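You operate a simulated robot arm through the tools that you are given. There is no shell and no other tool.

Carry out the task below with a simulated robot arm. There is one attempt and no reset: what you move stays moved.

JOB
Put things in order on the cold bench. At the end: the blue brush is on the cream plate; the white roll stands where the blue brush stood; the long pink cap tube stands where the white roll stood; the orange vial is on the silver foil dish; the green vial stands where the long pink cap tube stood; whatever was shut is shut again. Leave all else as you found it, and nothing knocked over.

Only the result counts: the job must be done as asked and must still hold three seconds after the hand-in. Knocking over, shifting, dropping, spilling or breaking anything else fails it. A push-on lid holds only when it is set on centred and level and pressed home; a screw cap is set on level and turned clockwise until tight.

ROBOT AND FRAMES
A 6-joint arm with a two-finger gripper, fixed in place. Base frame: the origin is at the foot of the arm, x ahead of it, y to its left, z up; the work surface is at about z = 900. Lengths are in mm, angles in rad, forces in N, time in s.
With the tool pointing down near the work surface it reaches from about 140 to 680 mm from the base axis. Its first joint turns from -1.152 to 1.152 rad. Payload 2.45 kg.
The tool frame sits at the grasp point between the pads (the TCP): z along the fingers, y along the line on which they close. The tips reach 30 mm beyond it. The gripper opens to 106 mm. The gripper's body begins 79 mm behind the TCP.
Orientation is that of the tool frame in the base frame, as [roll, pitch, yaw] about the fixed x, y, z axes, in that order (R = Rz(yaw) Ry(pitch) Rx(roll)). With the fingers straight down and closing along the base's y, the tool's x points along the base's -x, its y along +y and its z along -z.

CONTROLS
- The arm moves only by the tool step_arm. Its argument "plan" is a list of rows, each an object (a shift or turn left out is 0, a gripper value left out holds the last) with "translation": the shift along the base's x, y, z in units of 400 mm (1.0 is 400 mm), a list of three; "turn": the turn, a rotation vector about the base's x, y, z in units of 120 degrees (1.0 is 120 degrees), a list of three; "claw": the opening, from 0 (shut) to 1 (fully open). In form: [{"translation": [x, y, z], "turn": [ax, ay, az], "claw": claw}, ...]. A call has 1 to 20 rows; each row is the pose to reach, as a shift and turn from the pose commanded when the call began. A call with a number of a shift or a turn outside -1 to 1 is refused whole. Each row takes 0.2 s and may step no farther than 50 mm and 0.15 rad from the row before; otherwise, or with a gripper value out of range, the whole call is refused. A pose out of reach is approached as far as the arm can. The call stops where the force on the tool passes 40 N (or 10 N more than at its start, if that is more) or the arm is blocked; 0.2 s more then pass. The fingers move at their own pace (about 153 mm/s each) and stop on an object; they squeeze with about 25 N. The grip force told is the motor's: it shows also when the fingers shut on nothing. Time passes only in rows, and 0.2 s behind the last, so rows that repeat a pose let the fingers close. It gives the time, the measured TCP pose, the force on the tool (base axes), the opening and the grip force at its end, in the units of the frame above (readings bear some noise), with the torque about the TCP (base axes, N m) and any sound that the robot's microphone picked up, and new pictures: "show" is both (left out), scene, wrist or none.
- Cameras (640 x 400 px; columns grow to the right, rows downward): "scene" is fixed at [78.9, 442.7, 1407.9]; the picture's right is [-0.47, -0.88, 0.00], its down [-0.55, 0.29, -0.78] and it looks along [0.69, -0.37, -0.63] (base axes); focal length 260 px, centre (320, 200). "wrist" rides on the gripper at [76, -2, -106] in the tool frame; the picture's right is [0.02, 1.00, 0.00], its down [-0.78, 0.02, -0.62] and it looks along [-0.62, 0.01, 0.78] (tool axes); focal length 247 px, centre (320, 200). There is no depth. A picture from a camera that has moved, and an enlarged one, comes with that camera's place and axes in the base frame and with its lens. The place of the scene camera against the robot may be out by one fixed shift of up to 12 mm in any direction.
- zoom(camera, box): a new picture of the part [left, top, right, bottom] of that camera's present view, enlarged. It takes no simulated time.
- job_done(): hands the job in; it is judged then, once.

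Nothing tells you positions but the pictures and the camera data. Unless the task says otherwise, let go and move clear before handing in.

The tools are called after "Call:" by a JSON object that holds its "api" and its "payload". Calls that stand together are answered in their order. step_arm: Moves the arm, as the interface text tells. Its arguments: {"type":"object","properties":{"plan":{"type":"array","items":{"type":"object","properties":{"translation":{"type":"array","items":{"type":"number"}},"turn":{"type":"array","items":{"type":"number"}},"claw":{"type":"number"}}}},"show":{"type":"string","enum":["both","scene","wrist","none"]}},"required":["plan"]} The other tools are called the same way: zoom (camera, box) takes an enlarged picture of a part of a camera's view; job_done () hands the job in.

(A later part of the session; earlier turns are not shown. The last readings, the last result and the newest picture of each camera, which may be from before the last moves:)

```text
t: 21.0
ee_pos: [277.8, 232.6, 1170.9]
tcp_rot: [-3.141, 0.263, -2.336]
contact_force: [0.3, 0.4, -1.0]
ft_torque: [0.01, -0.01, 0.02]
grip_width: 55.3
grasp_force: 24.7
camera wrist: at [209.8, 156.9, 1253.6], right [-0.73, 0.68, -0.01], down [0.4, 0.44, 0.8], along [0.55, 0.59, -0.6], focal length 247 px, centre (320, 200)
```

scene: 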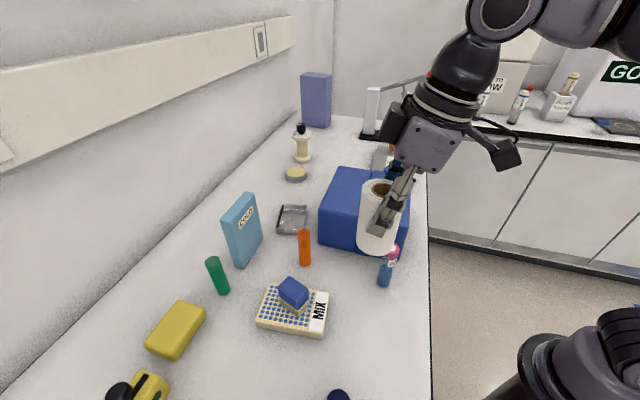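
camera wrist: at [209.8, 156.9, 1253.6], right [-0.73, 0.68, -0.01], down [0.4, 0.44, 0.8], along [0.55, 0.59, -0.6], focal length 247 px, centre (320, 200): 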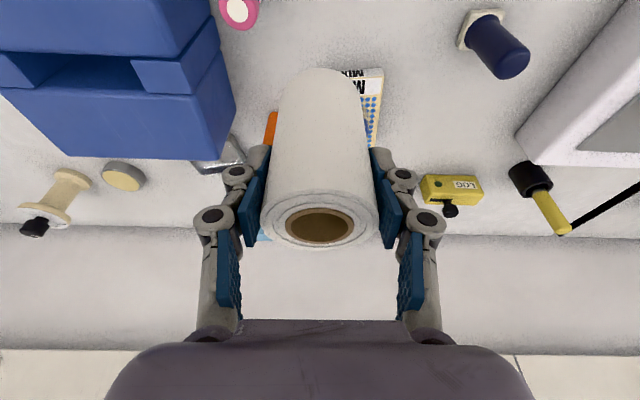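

The roll is over the front area. I'll move above the old brush spot (208, 262) and lower it to just above the bench.

Call:
{"api": "step_arm", "payload": {"plan": [{"translation": [-0.09, 0.04, 0], "turn": [0, 0, 0.025], "claw": 0}, {"translation": [-0.171, 0.075, 0], "turn": [0, 0, 0.047], "claw": 0}, {"translation": [-0.171, 0.075, -0.1], "turn": [0, 0, 0.047], "claw": 0}, {"translation": [-0.171, 0.075, -0.2], "turn": [0, 0, 0.047], "claw": 0}, {"translation": [-0.171, 0.075, -0.3], "turn": [0, 0, 0.047], "claw": 0}, {"translation": [-0.171, 0.075, -0.38], "turn": [0, 0, 0.047], "claw": 0}, {"translation": [-0.171, 0.075, -0.44], "turn": [0, 0, 0.047], "claw": 0}, {"translation": [-0.171, 0.075, -0.46], "turn": [0, 0, 0.047], "claw": 0}, {"translation": [-0.171, 0.075, -0.46], "turn": [0, 0, 0.047], "claw": 0}], "show": "both"}}

Call:
{"api": "zoom", "payload": {"camera": "scene", "box": [310, 250, 450, 390]}}

```text
t: 23.0
ee_pos: [209.3, 262.8, 984.1]
tcp_rot: [3.141, 0.262, -2.242]
contact_force: [-0.6, -0.3, -1.2]
ft_torque: [0.04, -0.03, 0.01]
grip_width: 55.3
grasp_force: 24.9
camera wrist: at [149.4, 180.5, 1068.0], right [-0.8, 0.6, -0.01], down [0.36, 0.48, 0.8], along [0.49, 0.64, -0.6], focal length 247 px, centre (320, 200)
```

scene: 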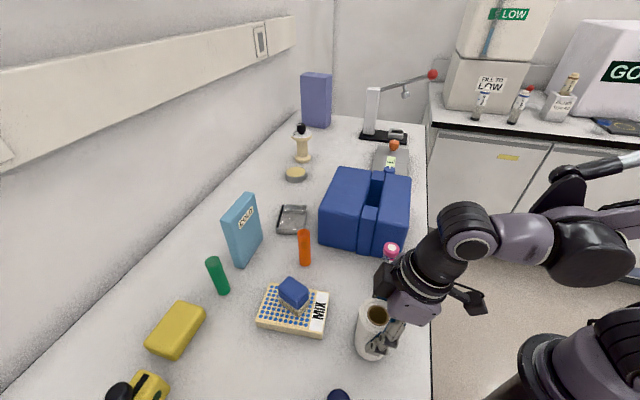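
wrist: 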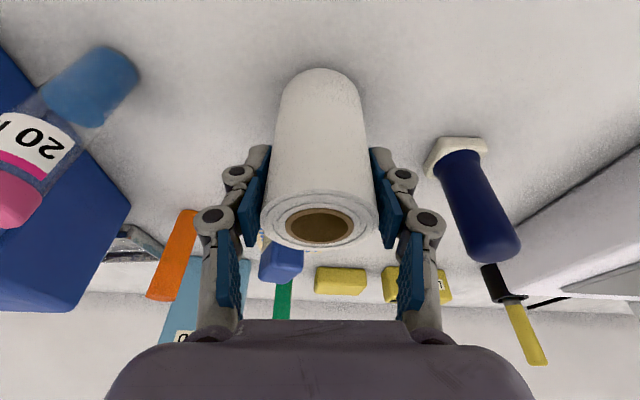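

```text
2.86 times, centred on (380, 320) of scene
camera zoom: at [78.9, 442.8, 1407.9], right [-0.47, -0.88, 0.0], down [-0.55, 0.29, -0.78], along [0.69, -0.37, -0.63], focal length 744 px, centre (149, -143)
```

zoom: 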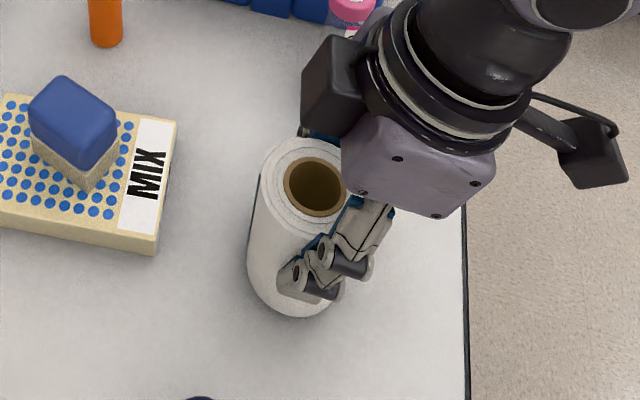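

The roll hangs about 8 mm above the old brush spot. I'll lower it gently until it touches.

Call:
{"api": "step_arm", "payload": {"plan": [{"translation": [0, 0, -0.008], "claw": 0}, {"translation": [0, 0, -0.015], "claw": 0}, {"translation": [0, 0, -0.018], "claw": 0}, {"translation": [0, 0, -0.018], "claw": 0}], "show": "none"}}

```text
t: 24.0
ee_pos: [210.0, 263.6, 978.8]
tcp_rot: [-3.142, 0.261, -2.242]
contact_force: [-0.5, 0.7, 1.0]
ft_torque: [-0.04, 0.0, 0.02]
grip_width: 55.4
grasp_force: 25.2
```

Call:
{"api": "step_arm", "payload": {"plan": [{"translation": [0, 0, -0.002], "claw": 0}, {"translation": [0, 0, -0.003], "claw": 0}, {"translation": [0, 0, -0.003], "claw": 0}], "show": "none"}}

```text
t: 24.8
ee_pos: [209.8, 263.9, 976.4]
tcp_rot: [-3.141, 0.264, -2.24]
contact_force: [0.2, -0.9, 21.0]
ft_torque: [0.02, -0.07, 0.05]
grip_width: 55.8
grasp_force: 25.2
```

Call:
{"api": "step_arm", "payload": {"plan": [{"translation": [0, 0, 0.002], "claw": 0}, {"translation": [0, 0, 0.002], "claw": 0.9}, {"translation": [0, 0, 0.002], "claw": 0.9}, {"translation": [0, 0, 0.002], "claw": 0.9}, {"translation": [0, 0, 0.05], "claw": 0.9}, {"translation": [0, 0, 0.15], "claw": 0.9}, {"translation": [0, 0, 0.25], "claw": 0.9}, {"translation": [0, 0, 0.35], "claw": 0.9}], "show": "both"}}

Call:
{"api": "zoom", "payload": {"camera": "wrist", "box": [160, 0, 480, 200]}}

Call:
{"api": "zoom", "payload": {"camera": "scene", "box": [310, 250, 450, 390]}}

```text
t: 26.6
ee_pos: [210.4, 261.0, 1116.1]
tcp_rot: [3.141, 0.26, -2.242]
contact_force: [0.4, -0.2, -0.1]
ft_torque: [-0.03, 0.01, -0.01]
grip_width: 95.6
grasp_force: 0.0
camera wrist: at [150.2, 179.8, 1200.1], right [-0.8, 0.6, -0.01], down [0.36, 0.48, 0.8], along [0.49, 0.64, -0.6], focal length 247 px, centre (320, 200)
```

scene: 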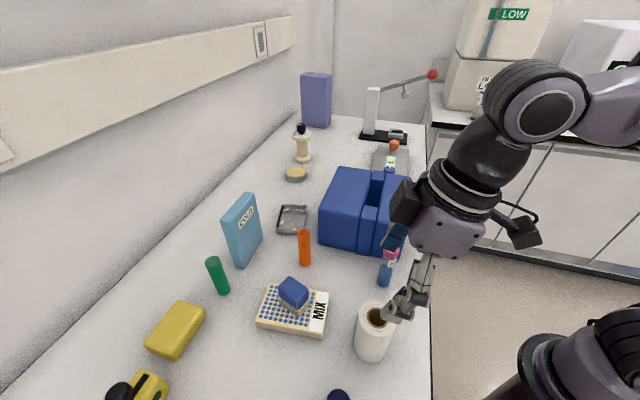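
wrist: 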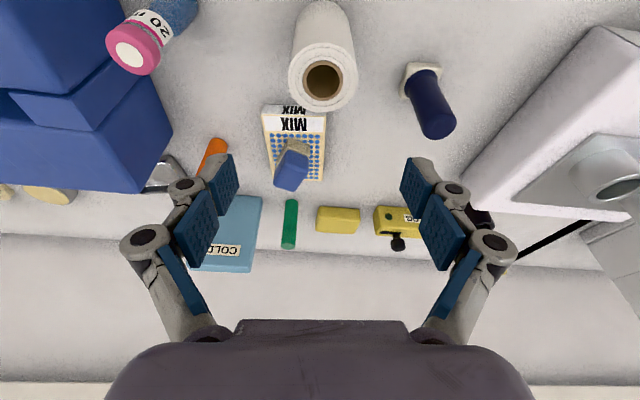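

```text
2.00 times, centred on (320, 100) of wrist
camera zoom: at [150.2, 179.8, 1200.1], right [-0.8, 0.6, -0.01], down [0.36, 0.48, 0.8], along [0.49, 0.64, -0.6], focal length 494 px, centre (320, 400)
```

zoom: 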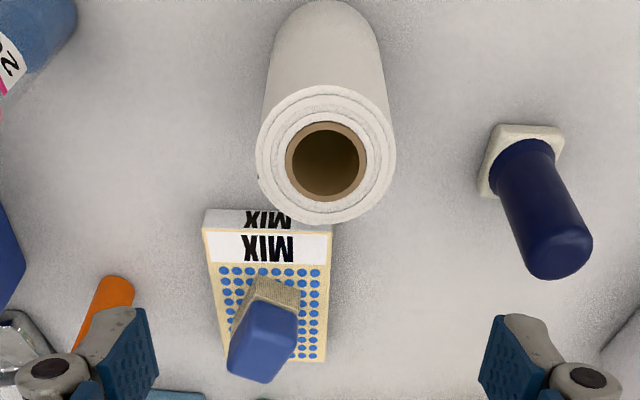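

```text
2.86 times, centred on (380, 320) of scene
camera zoom: at [78.9, 442.7, 1407.9], right [-0.47, -0.88, 0.0], down [-0.55, 0.29, -0.78], along [0.69, -0.37, -0.63], focal length 744 px, centre (149, -143)
```

zoom: 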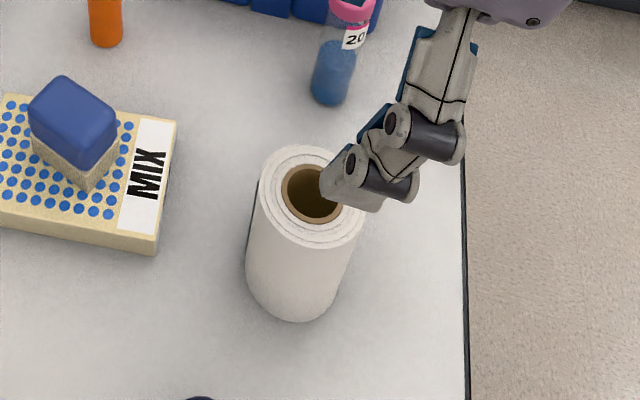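

The roll stands where the brush was. Next is the pink-cap tube near (307.5, 160); I'll move above it with the same tilt, turning so the fingers stay clear of the blue box.

Call:
{"api": "step_arm", "payload": {"plan": [{"translation": [0, 0, 0.0815], "turn": [0, 0, -0.07], "claw": 0.6}, {"translation": [0.04, -0.04, 0.0815], "turn": [0, 0, -0.14], "claw": 0.6}, {"translation": [0.08, -0.08, 0.0815], "turn": [0, 0, -0.21], "claw": 0.6}, {"translation": [0.12, -0.12, 0.0815], "turn": [0, 0, -0.28], "claw": 0.6}, {"translation": [0.16, -0.16, 0.0815], "turn": [0, 0, -0.35], "claw": 0.6}, {"translation": [0.2, -0.21, 0.0815], "turn": [0, 0, -0.42], "claw": 0.6}, {"translation": [0.244, -0.2595, 0.0815], "turn": [0, 0, -0.49], "claw": 0.6}, {"translation": [0.244, -0.2595, 0.0815], "turn": [0, 0, -0.554], "claw": 0.6}, {"translation": [0.244, -0.2595, 0.0815], "turn": [0, 0, -0.554], "claw": 0.6}], "show": "both"}}

Call:
{"api": "zoom", "payload": {"camera": "wrist", "box": [220, 0, 420, 130]}}

Call:
{"api": "zoom", "payload": {"camera": "scene", "box": [350, 210, 450, 310]}}

```text
t: 28.6
ee_pos: [306.7, 160.2, 1151.5]
tcp_rot: [3.141, 0.261, 2.879]
contact_force: [0.5, 0.0, -0.1]
ft_torque: [0.02, -0.02, 0.0]
grip_width: 63.8
grasp_force: 0.1
camera wrist: at [210.2, 183.5, 1234.0], right [0.24, 0.97, -0.01], down [0.58, -0.14, 0.8], along [0.78, -0.19, -0.6], focal length 247 px, centre (320, 200)
```

scene: 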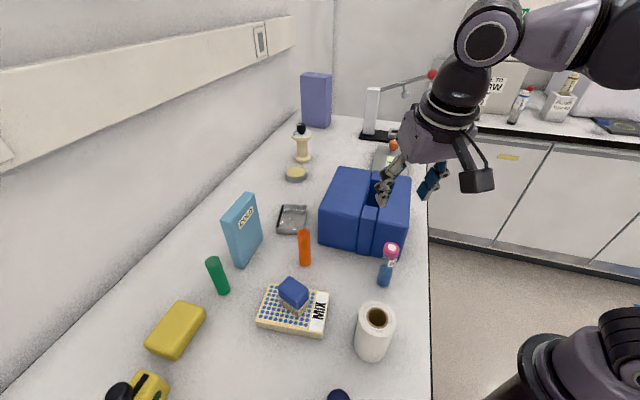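
wrist: 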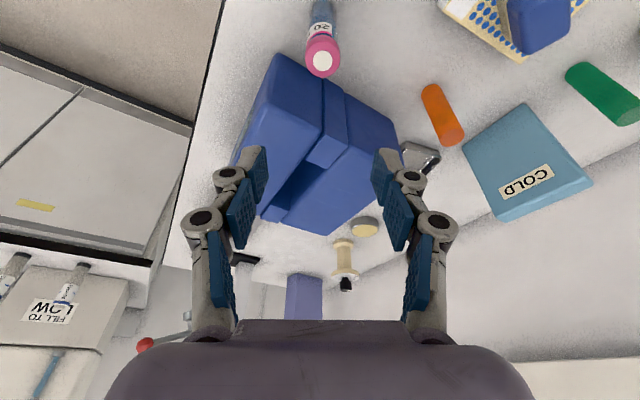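

```text
3.08 times, centred on (320, 65) of wrist
camera zoom: at [210.2, 183.5, 1234.0], right [0.24, 0.97, -0.01], down [0.58, -0.14, 0.8], along [0.78, -0.19, -0.6], focal length 760 px, centre (320, 615)
```

zoom: 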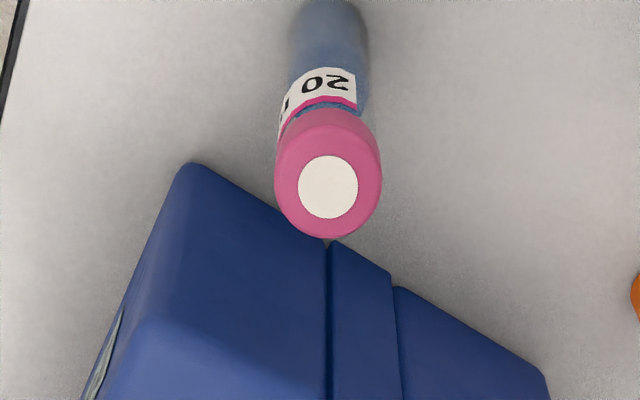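

```text
4.00 times, centred on (400, 260) of scene
camera zoom: at [78.9, 442.7, 1407.9], right [-0.47, -0.88, 0.0], down [-0.55, 0.29, -0.78], along [0.69, -0.37, -0.63], focal length 1042 px, centre (0, -40)
```

zoom: 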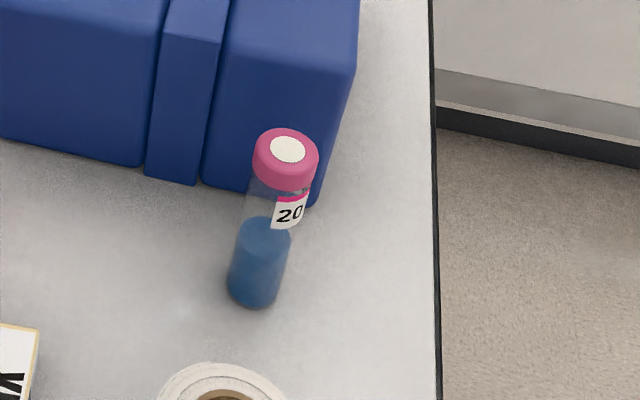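

The tube is centred about (305, 160.6), cap top near z = 1013, body ~27 mm. I'll descend to z ≈ 955 on the glass body and check before closing.

Call:
{"api": "step_arm", "payload": {"plan": [{"translation": [-0.006, 0.0015, -0.1], "claw": 0.6}, {"translation": [-0.006, 0.0015, -0.2], "claw": 0.6}, {"translation": [-0.006, 0.0015, -0.3], "claw": 0.6}, {"translation": [-0.006, 0.0015, -0.38], "claw": 0.6}, {"translation": [-0.006, 0.0015, -0.44], "claw": 0.6}, {"translation": [-0.006, 0.0015, -0.4875], "claw": 0.6}, {"translation": [-0.006, 0.0015, -0.4875], "claw": 0.6}], "show": "both"}}

Call:
{"api": "zoom", "payload": {"camera": "scene", "box": [350, 210, 450, 310]}}

```text
t: 30.2
ee_pos: [304.1, 161.8, 955.4]
tcp_rot: [3.141, 0.263, 2.882]
contact_force: [-1.0, 0.5, -0.2]
ft_torque: [0.0, -0.01, 0.01]
grip_width: 63.5
grasp_force: 0.0
camera wrist: at [206.7, 184.4, 1039.6], right [0.24, 0.97, -0.01], down [0.58, -0.14, 0.8], along [0.78, -0.19, -0.6], focal length 247 px, centre (320, 200)
```

scene: 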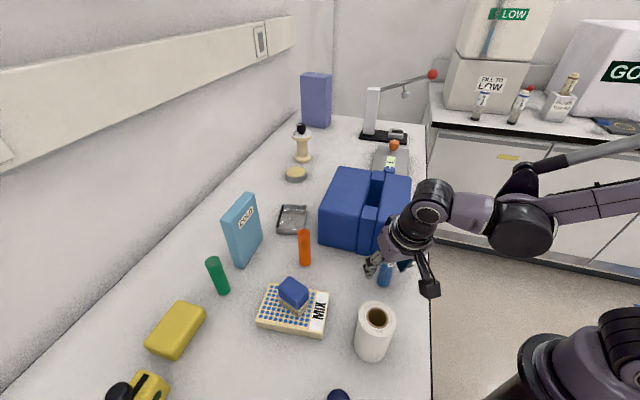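
wrist: 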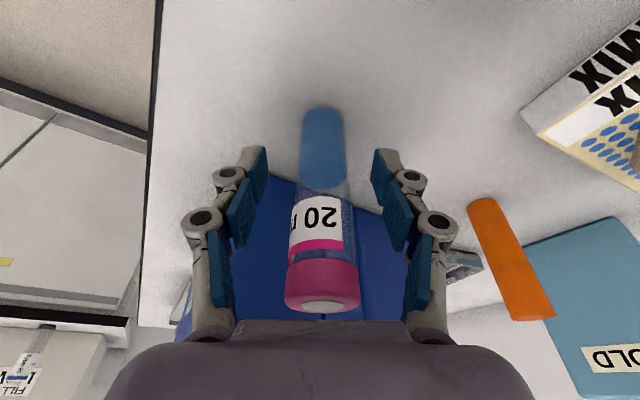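

```text
4.00 times, centred on (400, 260) of scene
camera zoom: at [78.9, 442.7, 1407.9], right [-0.47, -0.88, 0.0], down [-0.55, 0.29, -0.78], along [0.69, -0.37, -0.63], focal length 1042 px, centre (0, -40)
```

zoom: 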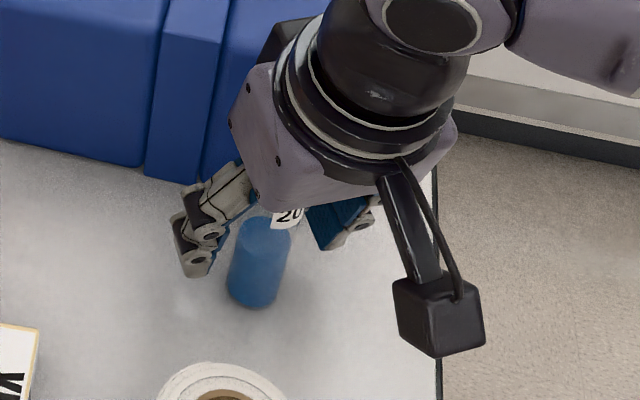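

The tube is centred between the fingers with room below the cap. I'll close and lift slightly.

Call:
{"api": "step_arm", "payload": {"plan": [{"translation": [0, 0, 0], "claw": 0}, {"translation": [0, 0, 0], "claw": 0}, {"translation": [0, 0, 0], "claw": 0}, {"translation": [0, 0, 0.01], "claw": 0}, {"translation": [0, 0, 0.05], "claw": 0}], "show": "both"}}

Call:
{"api": "zoom", "payload": {"camera": "wrist", "box": [220, 80, 420, 320]}}

Call:
{"api": "zoom", "payload": {"camera": "scene", "box": [350, 210, 450, 310]}}

```text
t: 31.4
ee_pos: [303.7, 161.5, 975.5]
tcp_rot: [-3.141, 0.264, 2.881]
contact_force: [-0.9, -0.9, -0.3]
ft_torque: [-0.03, 0.02, 0.01]
grip_width: 28.3
grasp_force: 24.6
camera wrist: at [207.0, 184.2, 1059.1], right [0.24, 0.97, -0.01], down [0.58, -0.14, 0.8], along [0.78, -0.19, -0.6], focal length 247 px, centre (320, 200)
```

scene: 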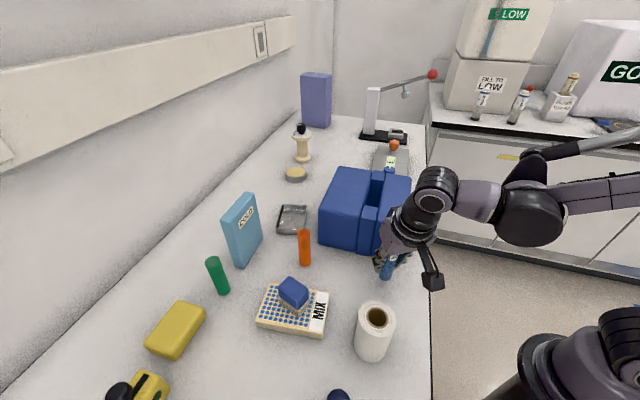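
wrist: 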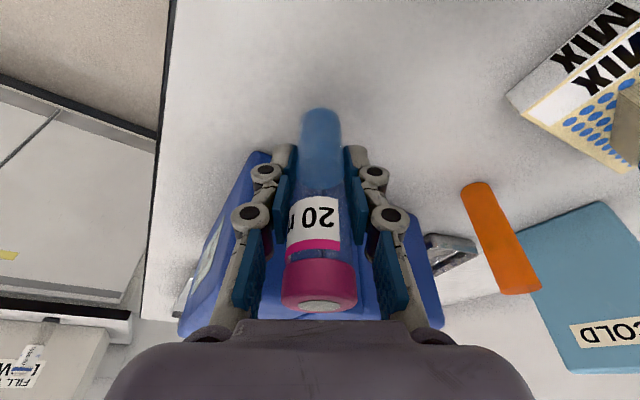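

```text
1.67 times, centred on (320, 200) of wrist
camera zoom: at [207.0, 184.2, 1059.1], right [0.24, 0.97, -0.01], down [0.58, -0.14, 0.8], along [0.78, -0.19, -0.6], focal length 412 px, centre (320, 200)
```

zoom: 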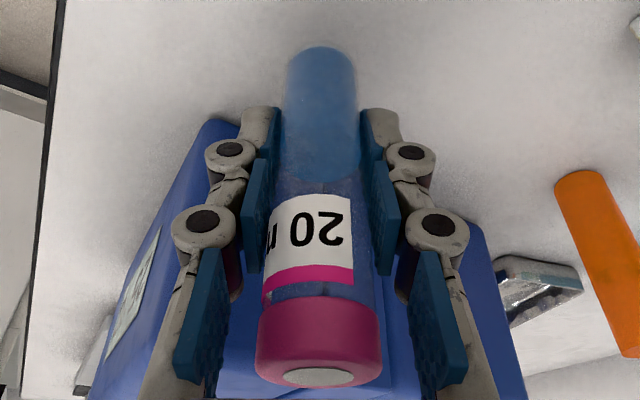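

```text
4.00 times, centred on (400, 260) of scene
camera zoom: at [78.9, 442.7, 1407.9], right [-0.47, -0.88, 0.0], down [-0.55, 0.29, -0.78], along [0.69, -0.37, -0.63], focal length 1042 px, centre (0, -40)
```

zoom: 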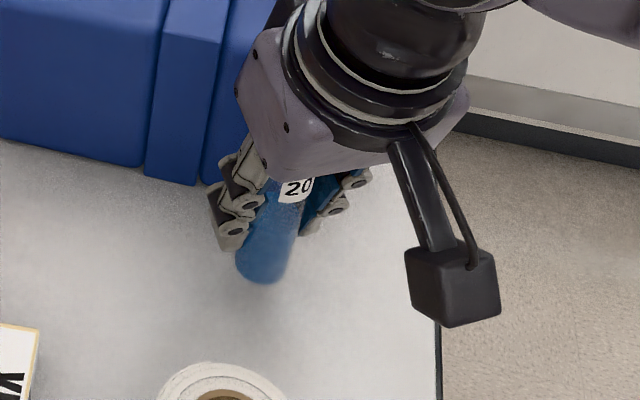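

The tube is gripped (28 mm) and upright. I'll lift it high, carry it over the box and to above the roll's old spot, turning the tool to about 30°.

Call:
{"api": "step_arm", "payload": {"plan": [{"translation": [0, 0, 0.1], "claw": 0}, {"translation": [0, 0, 0.2], "claw": 0}, {"translation": [0, 0, 0.3], "claw": 0}, {"translation": [0, 0, 0.4], "claw": 0}, {"translation": [0.03, -0.01, 0.4875], "claw": 0}, {"translation": [0.14, -0.043, 0.4875], "turn": [0, 0, 0.05], "claw": 0}, {"translation": [0.255, -0.078, 0.4875], "turn": [0, 0, 0.1], "claw": 0}, {"translation": [0.37, -0.113, 0.4875], "turn": [0, 0, 0.15], "claw": 0}, {"translation": [0.485, -0.148, 0.4875], "turn": [0, 0, 0.2], "claw": 0}, {"translation": [0.6, -0.184, 0.4875], "turn": [0, 0, 0.25], "claw": 0}, {"translation": [0.71, -0.217, 0.46], "turn": [0, 0, 0.3], "claw": 0}, {"translation": [0.8, -0.245, 0.41], "turn": [0, 0, 0.35], "claw": 0}, {"translation": [0.87, -0.266, 0.36], "turn": [0, 0, 0.375], "claw": 0}, {"translation": [0.906, -0.2775, 0.33], "turn": [0, 0, 0.375], "claw": 0}, {"translation": [0.906, -0.2775, 0.33], "turn": [0, 0, 0.375], "claw": 0}], "show": "both"}}

Call:
{"api": "zoom", "payload": {"camera": "scene", "box": [290, 80, 440, 210]}}

```text
t: 34.6
ee_pos: [666.5, 48.0, 1106.4]
tcp_rot: [3.141, 0.262, -2.617]
contact_force: [-0.8, 0.3, -0.4]
ft_torque: [-0.02, -0.02, 0.01]
grip_width: 28.4
grasp_force: 24.8
camera wrist: at [581.9, -6.0, 1189.3], right [-0.52, 0.85, -0.01], down [0.51, 0.31, 0.8], along [0.69, 0.42, -0.6], focal length 247 px, centre (320, 200)
```

scene: 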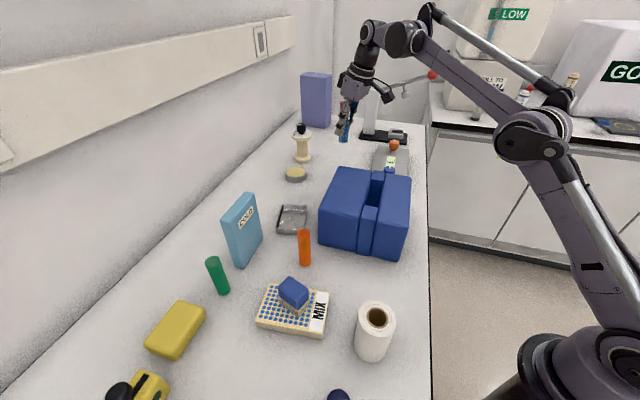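
wrist: 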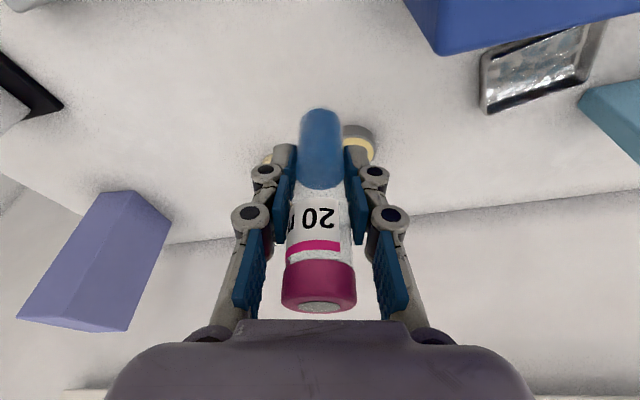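

```text
3.08 times, centred on (365, 145) of scene
camera zoom: at [78.9, 442.7, 1407.9], right [-0.47, -0.88, 0.0], down [-0.55, 0.29, -0.78], along [0.69, -0.37, -0.63], focal length 801 px, centre (182, 369)
```

zoom: 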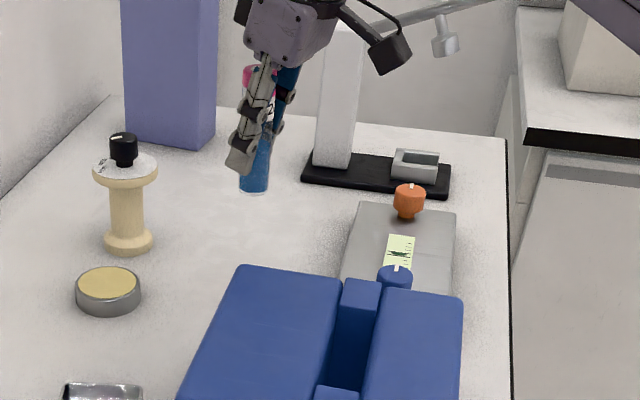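

The tube is above the roll's old spot. I'll lower it to about 6 mm above the bench.

Call:
{"api": "step_arm", "payload": {"plan": [{"translation": [0, 0, -0.1], "claw": 0}, {"translation": [0, 0, -0.2], "claw": 0}, {"translation": [0, 0, -0.28], "claw": 0}, {"translation": [0, 0, -0.33], "claw": 0}, {"translation": [0, 0, -0.36], "claw": 0}, {"translation": [0, 0, -0.367], "claw": 0}, {"translation": [0, 0, -0.367], "claw": 0}], "show": "both"}}

Call:
{"api": "zoom", "payload": {"camera": "scene", "box": [290, 80, 440, 210]}}

```text
t: 36.2
ee_pos: [666.7, 49.6, 961.2]
tcp_rot: [-3.142, 0.262, -2.616]
contact_force: [-1.1, -0.6, 0.0]
ft_torque: [0.0, -0.05, -0.03]
grip_width: 28.0
grasp_force: 25.4
camera wrist: at [581.2, -4.5, 1043.8], right [-0.52, 0.85, -0.01], down [0.51, 0.31, 0.8], along [0.69, 0.41, -0.6], focal length 247 px, centre (320, 200)
```

scene: 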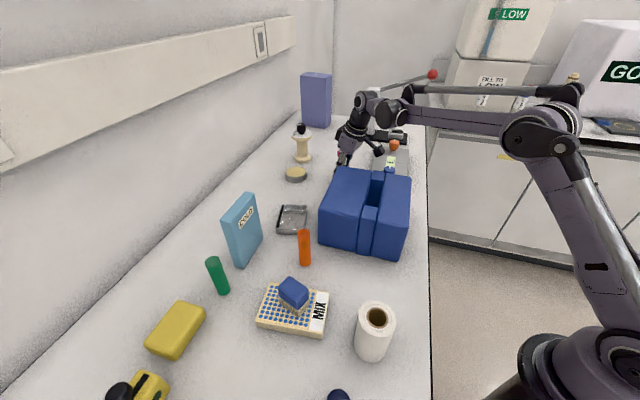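
wrist: 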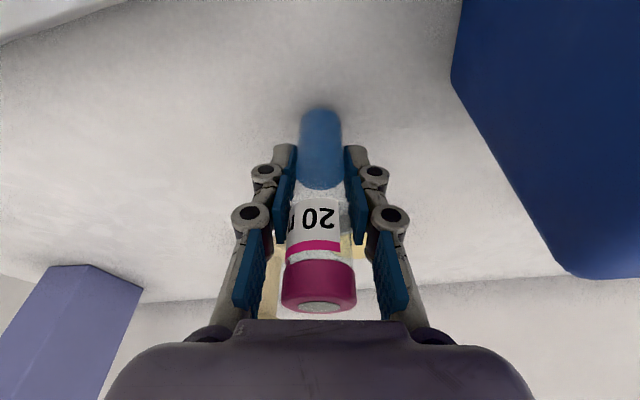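

```text
3.08 times, centred on (365, 145) of scene
camera zoom: at [78.9, 442.7, 1407.9], right [-0.47, -0.88, 0.0], down [-0.55, 0.29, -0.78], along [0.69, -0.37, -0.63], focal length 801 px, centre (182, 369)
```

zoom: 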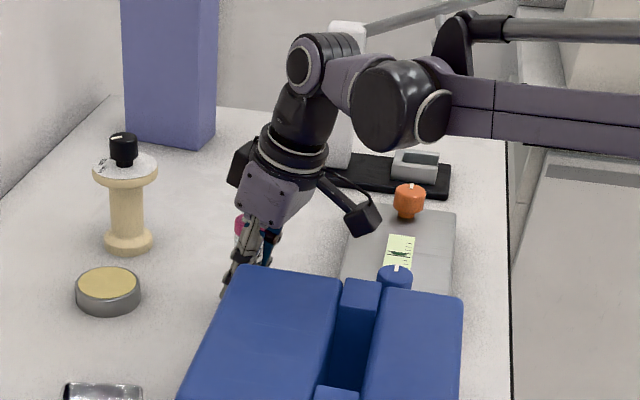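

Call:
{"api": "step_arm", "payload": {"plan": [{"translation": [0, 0, -0.006], "claw": 0}, {"translation": [0, 0, -0.01], "claw": 0}, {"translation": [0, 0, -0.0125], "claw": 0}, {"translation": [0, 0, -0.0125], "claw": 0}], "show": "none"}}

```text
t: 37.2
ee_pos: [666.7, 49.2, 954.7]
tcp_rot: [-3.14, 0.264, -2.615]
contact_force: [-0.3, 0.5, 12.6]
ft_torque: [0.03, 0.0, 0.02]
grip_width: 28.1
grasp_force: 25.1
```

The tube touches the bench. I'll ease off, open and rise straight up.

Call:
{"api": "step_arm", "payload": {"plan": [{"translation": [0, 0, 0.0015], "claw": 0}, {"translation": [0, 0, 0.0015], "claw": 0.6}, {"translation": [0, 0, 0.0015], "claw": 0.6}, {"translation": [0, 0, 0.0015], "claw": 0.6}, {"translation": [0, 0, 0.05], "claw": 0.6}, {"translation": [0, 0, 0.15], "claw": 0.6}, {"translation": [0, 0, 0.25], "claw": 0.6}, {"translation": [0, 0, 0.35], "claw": 0.6}, {"translation": [0, 0, 0.39], "claw": 0.6}], "show": "both"}}

Call:
{"api": "zoom", "payload": {"camera": "scene", "box": [290, 80, 440, 210]}}

Call:
{"api": "zoom", "payload": {"camera": "wrist", "box": [200, 0, 440, 150]}}

```text
t: 39.2
ee_pos: [667.2, 49.3, 1114.1]
tcp_rot: [-3.141, 0.26, -2.617]
contact_force: [0.6, -0.1, 0.1]
ft_torque: [0.0, 0.03, -0.01]
grip_width: 63.7
grasp_force: 0.1
camera wrist: at [581.6, -4.7, 1196.8], right [-0.52, 0.85, -0.01], down [0.51, 0.31, 0.8], along [0.69, 0.41, -0.6], focal length 247 px, centre (320, 200)
```

scene: 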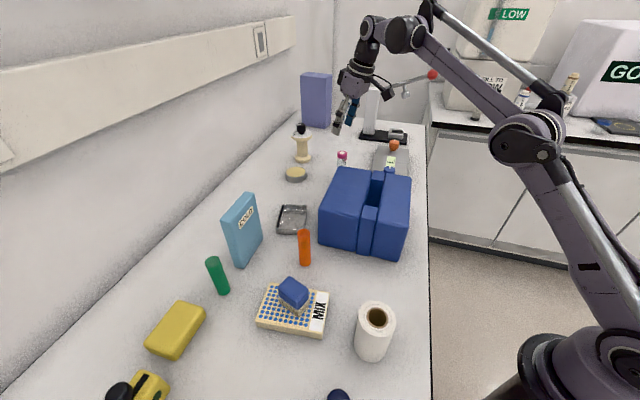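
wrist: 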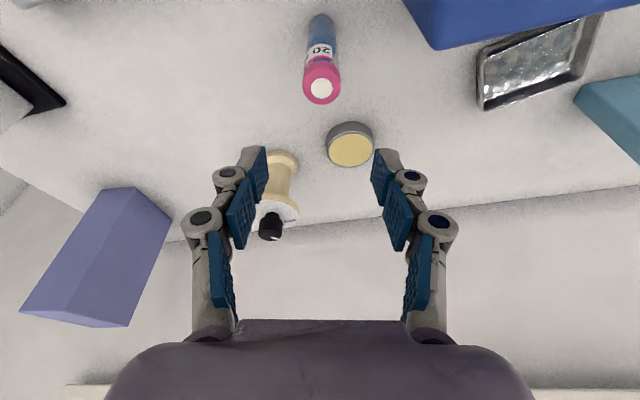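

```text
3.08 times, centred on (365, 145) of scene
camera zoom: at [78.9, 442.7, 1407.9], right [-0.47, -0.88, 0.0], down [-0.55, 0.29, -0.78], along [0.69, -0.37, -0.63], focal length 801 px, centre (182, 369)
```

zoom: 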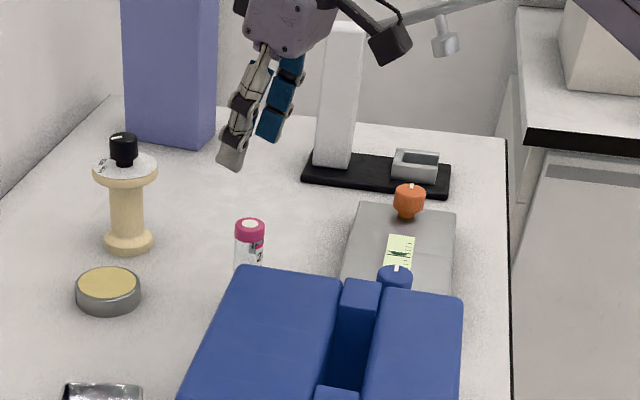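

```text
2.67 times, centred on (320, 75) of wrist
camera zoom: at [581.6, -4.7, 1196.8], right [-0.52, 0.85, -0.01], down [0.51, 0.31, 0.8], along [0.69, 0.41, -0.6], focal length 659 px, centre (320, 533)
```

zoom: 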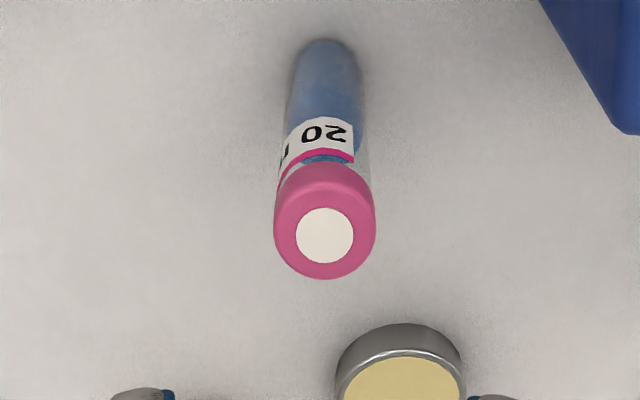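

The pink-cap tube stands upright where the roll was. Next is the orange vial near (433, 287); I'll move above it with the same tilt.

Call:
{"api": "step_arm", "payload": {"plan": [{"translation": [-0.08, 0.08, 0.02], "turn": [0, 0, -0.05], "claw": 0.55}, {"translation": [-0.16, 0.16, 0.05], "turn": [0, 0, -0.1], "claw": 0.55}, {"translation": [-0.24, 0.24, 0.08], "turn": [0, 0, -0.15], "claw": 0.55}, {"translation": [-0.325, 0.325, 0.097], "turn": [0, 0, -0.2], "claw": 0.55}, {"translation": [-0.41, 0.41, 0.097], "turn": [0, 0, -0.25], "claw": 0.55}, {"translation": [-0.495, 0.495, 0.097], "turn": [0, 0, -0.3], "claw": 0.55}, {"translation": [-0.55, 0.555, 0.097], "turn": [0, 0, -0.333], "claw": 0.55}, {"translation": [-0.586, 0.5935, 0.097], "turn": [0, 0, -0.333], "claw": 0.55}, {"translation": [-0.586, 0.5935, 0.097], "turn": [0, 0, -0.333], "claw": 0.55}], "show": "both"}}

Call:
{"api": "zoom", "payload": {"camera": "wrist", "box": [220, 0, 420, 130]}}

Call:
{"api": "zoom", "payload": {"camera": "wrist", "box": [200, 60, 480, 260]}}

```text
t: 41.2
ee_pos: [430.9, 286.1, 1150.3]
tcp_rot: [-3.141, 0.262, 2.971]
contact_force: [0.8, -0.8, 0.1]
ft_torque: [0.01, 0.01, 0.02]
grip_width: 58.4
grasp_force: 0.0
camera wrist: at [331.1, 300.1, 1233.1], right [0.15, 0.99, -0.01], down [0.59, -0.09, 0.8], along [0.79, -0.12, -0.6], focal length 247 px, centre (320, 200)
```

scene: 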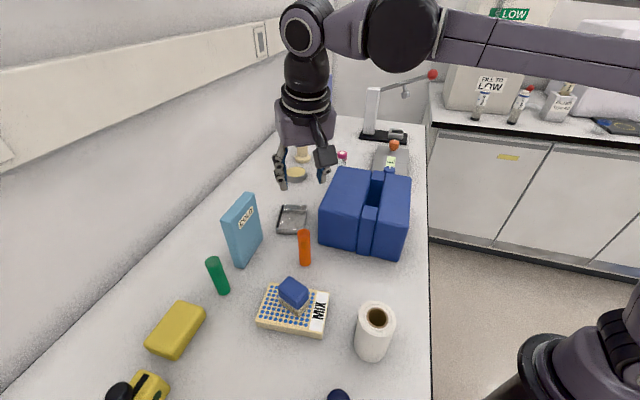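
wrist: 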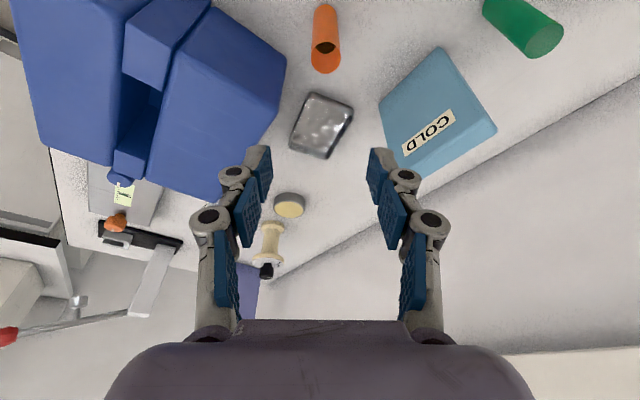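

```text
3.08 times, centred on (320, 65) of wrist
camera zoom: at [331.1, 300.1, 1233.1], right [0.15, 0.99, -0.01], down [0.59, -0.09, 0.8], along [0.79, -0.12, -0.6], focal length 760 px, centre (320, 615)
```

zoom: 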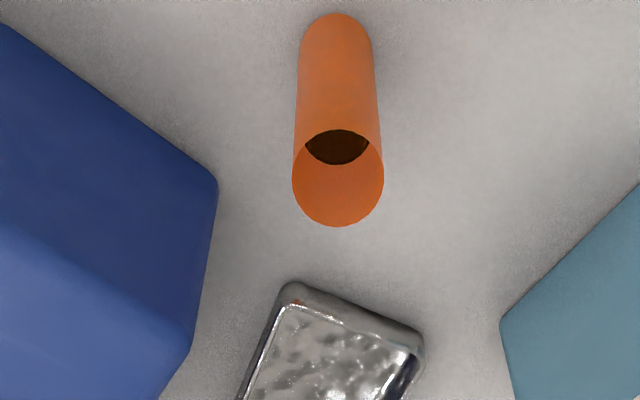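

```text
2.00 times, centred on (340, 160) of wrist
camera zoom: at [331.1, 300.1, 1233.1], right [0.15, 0.99, -0.01], down [0.59, -0.09, 0.8], along [0.79, -0.12, -0.6], focal length 494 px, centre (280, 280)
```

zoom: 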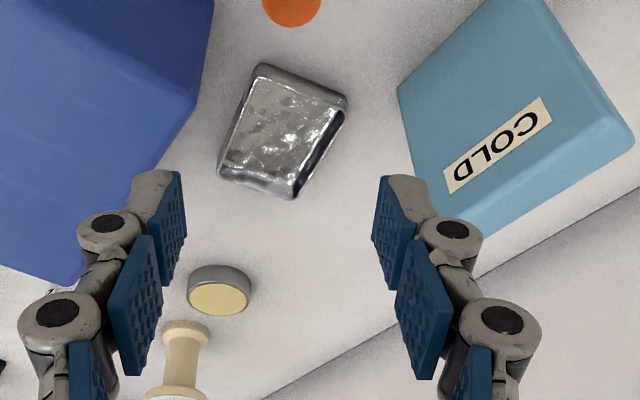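

The orange vial is centred at about (433, 290) and the dish centre at about (578, 260.6). I'll descend onto the vial.

Call:
{"api": "step_arm", "payload": {"plan": [{"translation": [0, 0.0067, -0.1], "claw": 0.55}, {"translation": [0, 0.0067, -0.2], "claw": 0.55}, {"translation": [0, 0.0067, -0.3], "claw": 0.55}, {"translation": [0, 0.0067, -0.38], "claw": 0.55}, {"translation": [0, 0.0067, -0.44], "claw": 0.55}, {"translation": [0, 0.0067, -0.47], "claw": 0.55}, {"translation": [0, 0.0067, -0.47], "claw": 0.55}], "show": "both"}}

Call:
{"api": "zoom", "payload": {"camera": "scene", "box": [240, 180, 380, 300]}}

```text
t: 42.8
ee_pos: [432.4, 289.0, 961.6]
tcp_rot: [-3.141, 0.261, 2.97]
contact_force: [0.0, 0.1, 0.2]
ft_torque: [0.02, 0.03, -0.03]
grip_width: 58.5
grasp_force: 0.0
camera wrist: at [333.0, 302.4, 1044.5], right [0.15, 0.99, -0.01], down [0.59, -0.09, 0.8], along [0.79, -0.12, -0.6], focal length 247 px, centre (320, 200)
```

scene: 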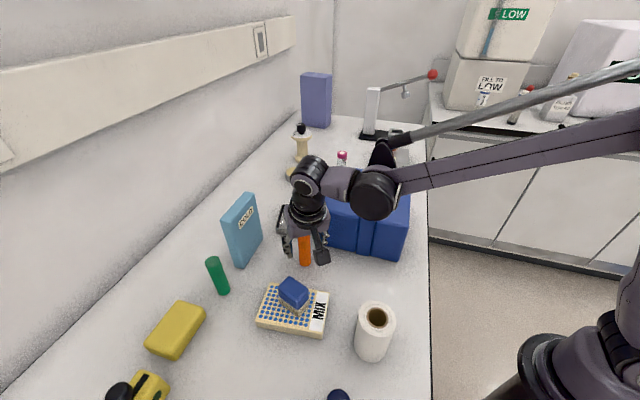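
wrist: 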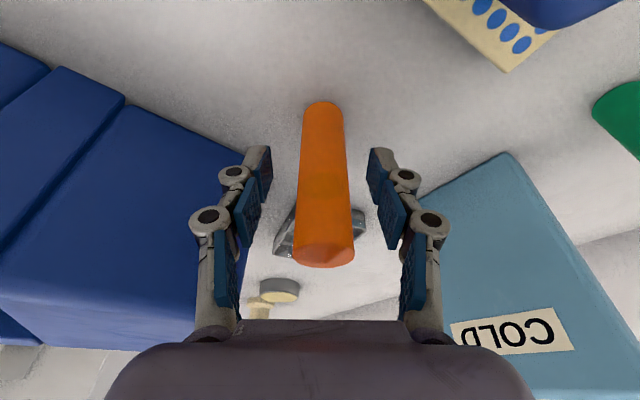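

```text
3.33 times, centred on (310, 240) of scene
camera zoom: at [78.9, 442.7, 1407.9], right [-0.47, -0.88, 0.0], down [-0.55, 0.29, -0.78], along [0.69, -0.37, -0.63], focal length 868 px, centre (353, 67)
```

zoom: 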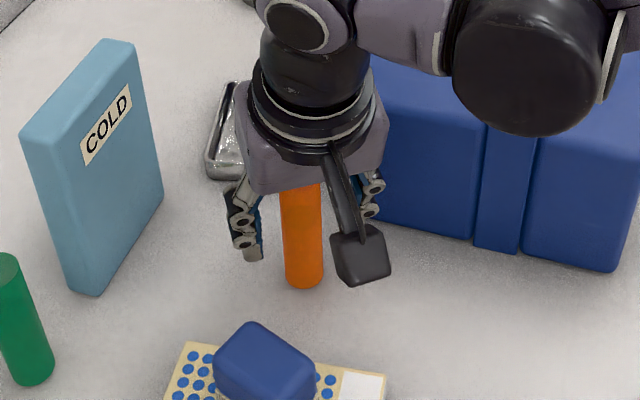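

The vial is centred between the fingers. I'll close and lift a little.

Call:
{"api": "step_arm", "payload": {"plan": [{"translation": [0, 0, 0], "claw": 0}, {"translation": [0, 0, 0], "claw": 0}, {"translation": [0, 0, 0], "claw": 0}, {"translation": [0, 0, 0.01], "claw": 0}, {"translation": [0, 0, 0.05], "claw": 0}, {"translation": [0, 0, 0.15], "claw": 0}], "show": "both"}}

```text
t: 44.2
ee_pos: [433.1, 289.2, 1022.9]
tcp_rot: [-3.141, 0.264, 2.971]
contact_force: [-0.3, -0.4, -0.3]
ft_torque: [0.01, -0.02, -0.02]
grip_width: 26.4
grasp_force: 24.8
camera wrist: at [334.4, 303.5, 1106.8], right [0.15, 0.99, -0.01], down [0.59, -0.08, 0.8], along [0.79, -0.12, -0.6], focal length 247 px, centre (320, 200)
```

scene: 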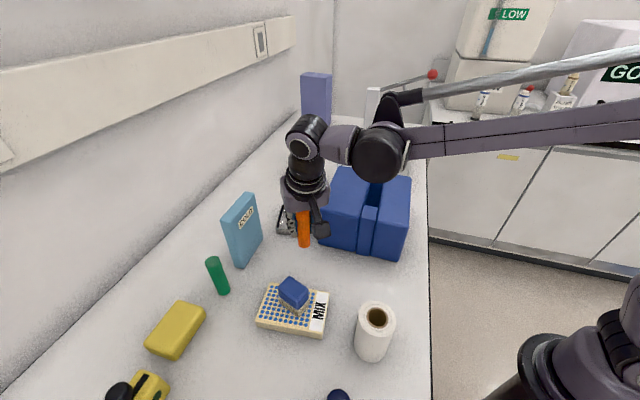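
wrist: 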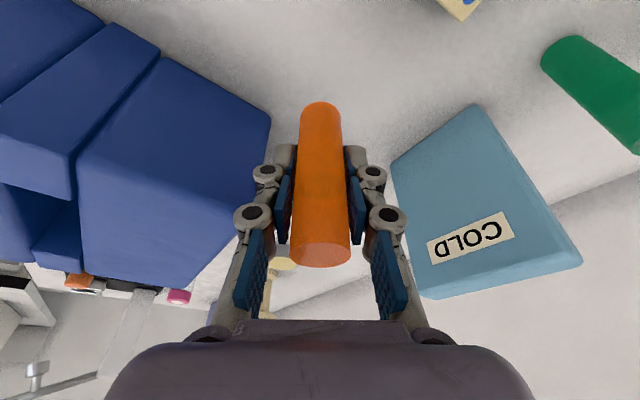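

The vial is held upright. I'll carry it above the dish and look.

Call:
{"api": "step_arm", "payload": {"plan": [{"translation": [0, 0, 0.1], "claw": 0}, {"translation": [0.03, -0.006, 0.19], "claw": 0}, {"translation": [0.13, -0.026, 0.2], "claw": 0}, {"translation": [0.24, -0.048, 0.2], "claw": 0}, {"translation": [0.33, -0.066, 0.2], "claw": 0}, {"translation": [0.363, -0.0728, 0.2], "claw": 0}, {"translation": [0.363, -0.0728, 0.2], "claw": 0}], "show": "both"}}

Call:
{"api": "zoom", "payload": {"camera": "wrist", "box": [200, 0, 440, 150]}}

Call:
{"api": "zoom", "payload": {"camera": "scene", "box": [240, 150, 380, 270]}}

```text
t: 45.8
ee_pos: [577.4, 260.0, 1103.6]
tcp_rot: [-3.14, 0.261, 2.972]
contact_force: [0.6, 1.3, 0.3]
ft_torque: [0.0, -0.01, 0.03]
grip_width: 26.8
grasp_force: 24.4
camera wrist: at [478.7, 274.8, 1187.2], right [0.15, 0.99, -0.01], down [0.59, -0.09, 0.8], along [0.79, -0.12, -0.6], focal length 247 px, centre (320, 200)
```

scene: 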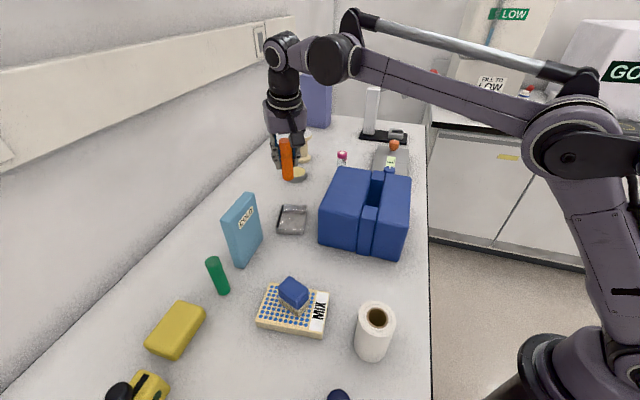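
wrist: 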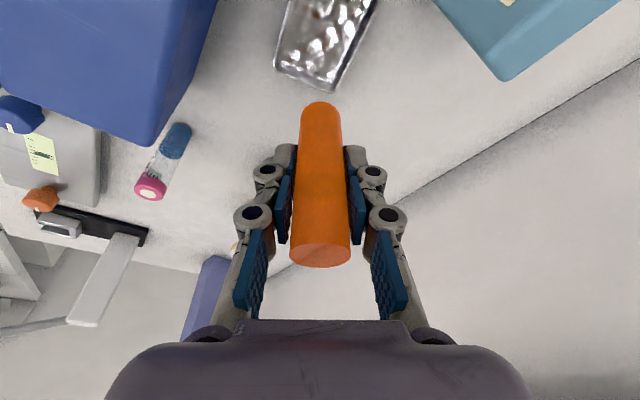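

```text
2.67 times, centred on (320, 75) of wrist
camera zoom: at [478.7, 274.8, 1187.2], right [0.15, 0.99, -0.01], down [0.59, -0.09, 0.8], along [0.79, -0.12, -0.6], focal length 659 px, centre (320, 533)
```

zoom: 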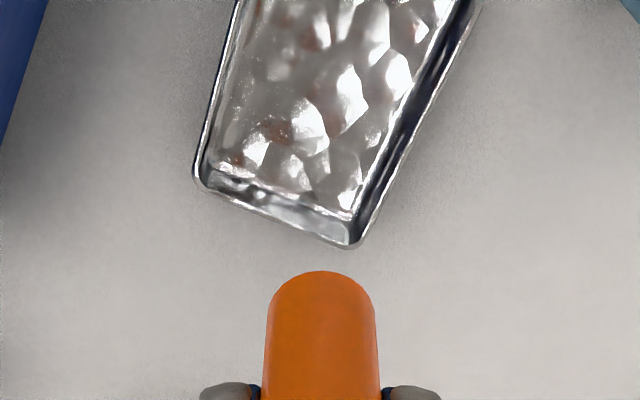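

```text
3.33 times, centred on (310, 210) of scene
camera zoom: at [78.9, 442.7, 1407.9], right [-0.47, -0.88, 0.0], down [-0.55, 0.29, -0.78], along [0.69, -0.37, -0.63], focal length 868 px, centre (353, 167)
```

zoom: 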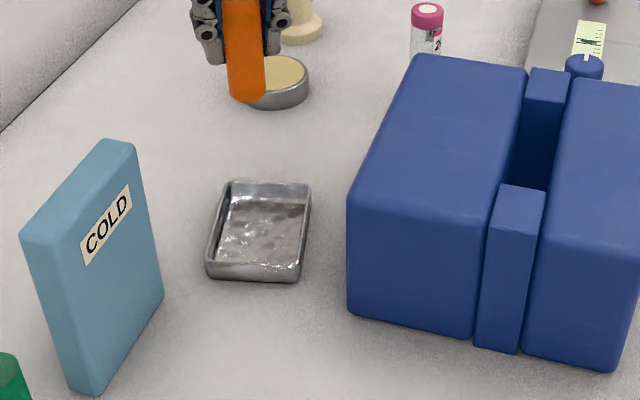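

The dish rim is about 20 mm high; its centre refines to about (573, 261). I'll shift 5 mm back and lower until the vial bottom is just above the rim, then check.

Call:
{"api": "step_arm", "payload": {"plan": [{"translation": [-0.0123, 0.0022, -0.08], "claw": 0}, {"translation": [-0.0123, 0.0022, -0.16], "claw": 0}, {"translation": [-0.0123, 0.0022, -0.24], "claw": 0}, {"translation": [-0.0123, 0.0022, -0.28], "claw": 0}, {"translation": [-0.0123, 0.0022, -0.28], "claw": 0}], "show": "both"}}

Call:
{"api": "zoom", "payload": {"camera": "wrist", "box": [220, 20, 420, 160]}}

Call:
{"api": "zoom", "payload": {"camera": "scene", "box": [240, 150, 380, 270]}}

```text
t: 47.0
ee_pos: [573.4, 260.4, 989.7]
tcp_rot: [3.141, 0.263, 2.97]
contact_force: [0.0, -0.2, -0.3]
ft_torque: [0.04, -0.03, 0.0]
grip_width: 26.6
grasp_force: 24.9
camera wrist: at [474.0, 274.4, 1073.3], right [0.15, 0.99, -0.01], down [0.59, -0.09, 0.8], along [0.79, -0.12, -0.6], focal length 247 px, centre (320, 200)
```

scene: 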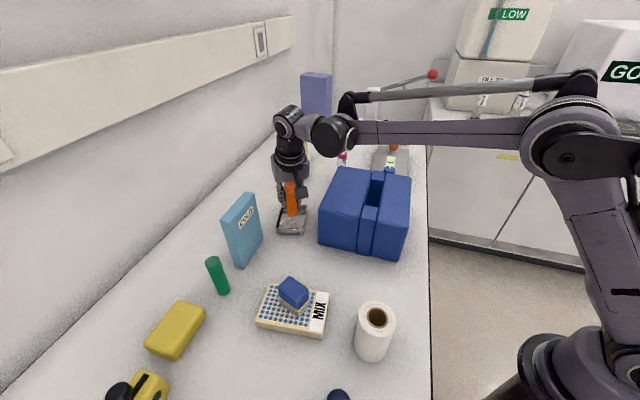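
wrist: 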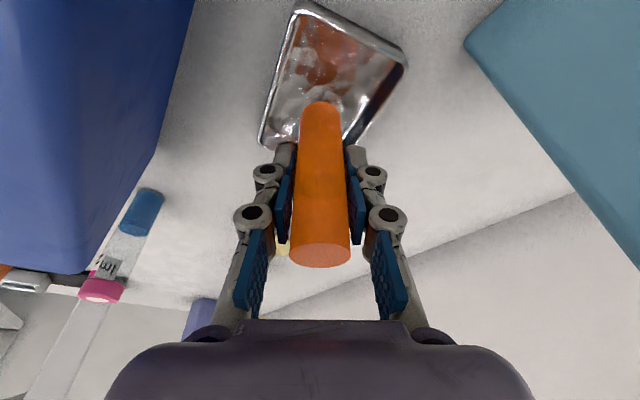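

```text
2.86 times, centred on (320, 90) of wrist
camera zoom: at [474.0, 274.4, 1073.3], right [0.15, 0.99, -0.01], down [0.59, -0.09, 0.8], along [0.79, -0.12, -0.6], focal length 706 px, centre (320, 514)
```

zoom: 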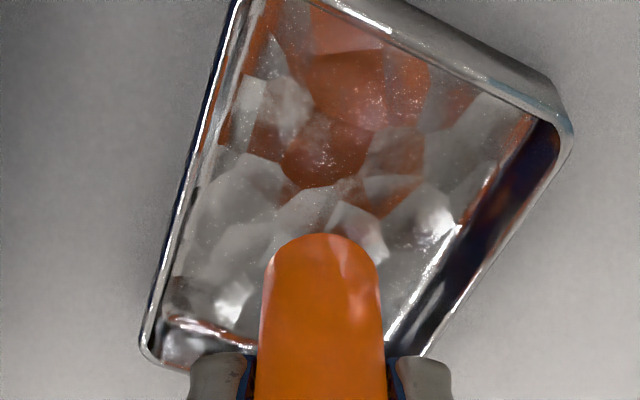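

```text
3.33 times, centred on (310, 210) of scene
camera zoom: at [78.9, 442.7, 1407.9], right [-0.47, -0.88, 0.0], down [-0.55, 0.29, -0.78], along [0.69, -0.37, -0.63], focal length 868 px, centre (353, 167)
```

zoom: 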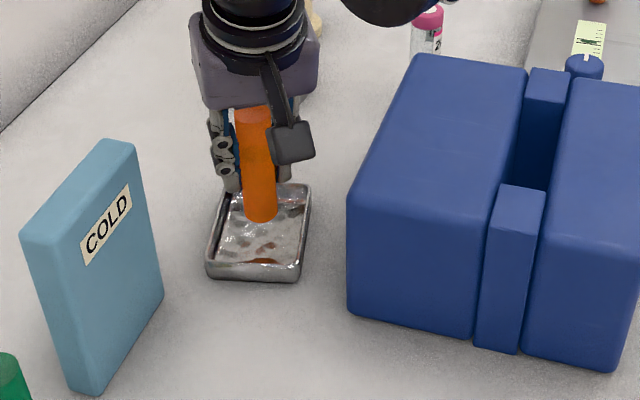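

The vial is centred over the dish. I'll lower it inside until it touches the floor.

Call:
{"api": "step_arm", "payload": {"plan": [{"translation": [0, 0, -0.025], "claw": 0}, {"translation": [0, 0, -0.045], "claw": 0}, {"translation": [0, 0, -0.055], "claw": 0}, {"translation": [0, 0, -0.0575], "claw": 0}, {"translation": [0, 0, -0.0575], "claw": 0}], "show": "none"}}

```text
t: 48.2
ee_pos: [572.9, 261.5, 966.5]
tcp_rot: [3.141, 0.263, 2.97]
contact_force: [0.8, 0.2, -0.3]
ft_torque: [0.03, 0.03, -0.02]
grip_width: 26.2
grasp_force: 24.9
```

Call:
{"api": "step_arm", "payload": {"plan": [{"translation": [0, 0, -0.0025], "claw": 0}, {"translation": [0, 0, -0.005], "claw": 0}, {"translation": [0, 0, -0.005], "claw": 0}], "show": "none"}}

```text
t: 49.0
ee_pos: [572.3, 260.6, 964.9]
tcp_rot: [-3.141, 0.261, 2.97]
contact_force: [0.1, 0.2, 4.7]
ft_torque: [0.01, 0.03, -0.01]
grip_width: 26.5
grasp_force: 25.4
```

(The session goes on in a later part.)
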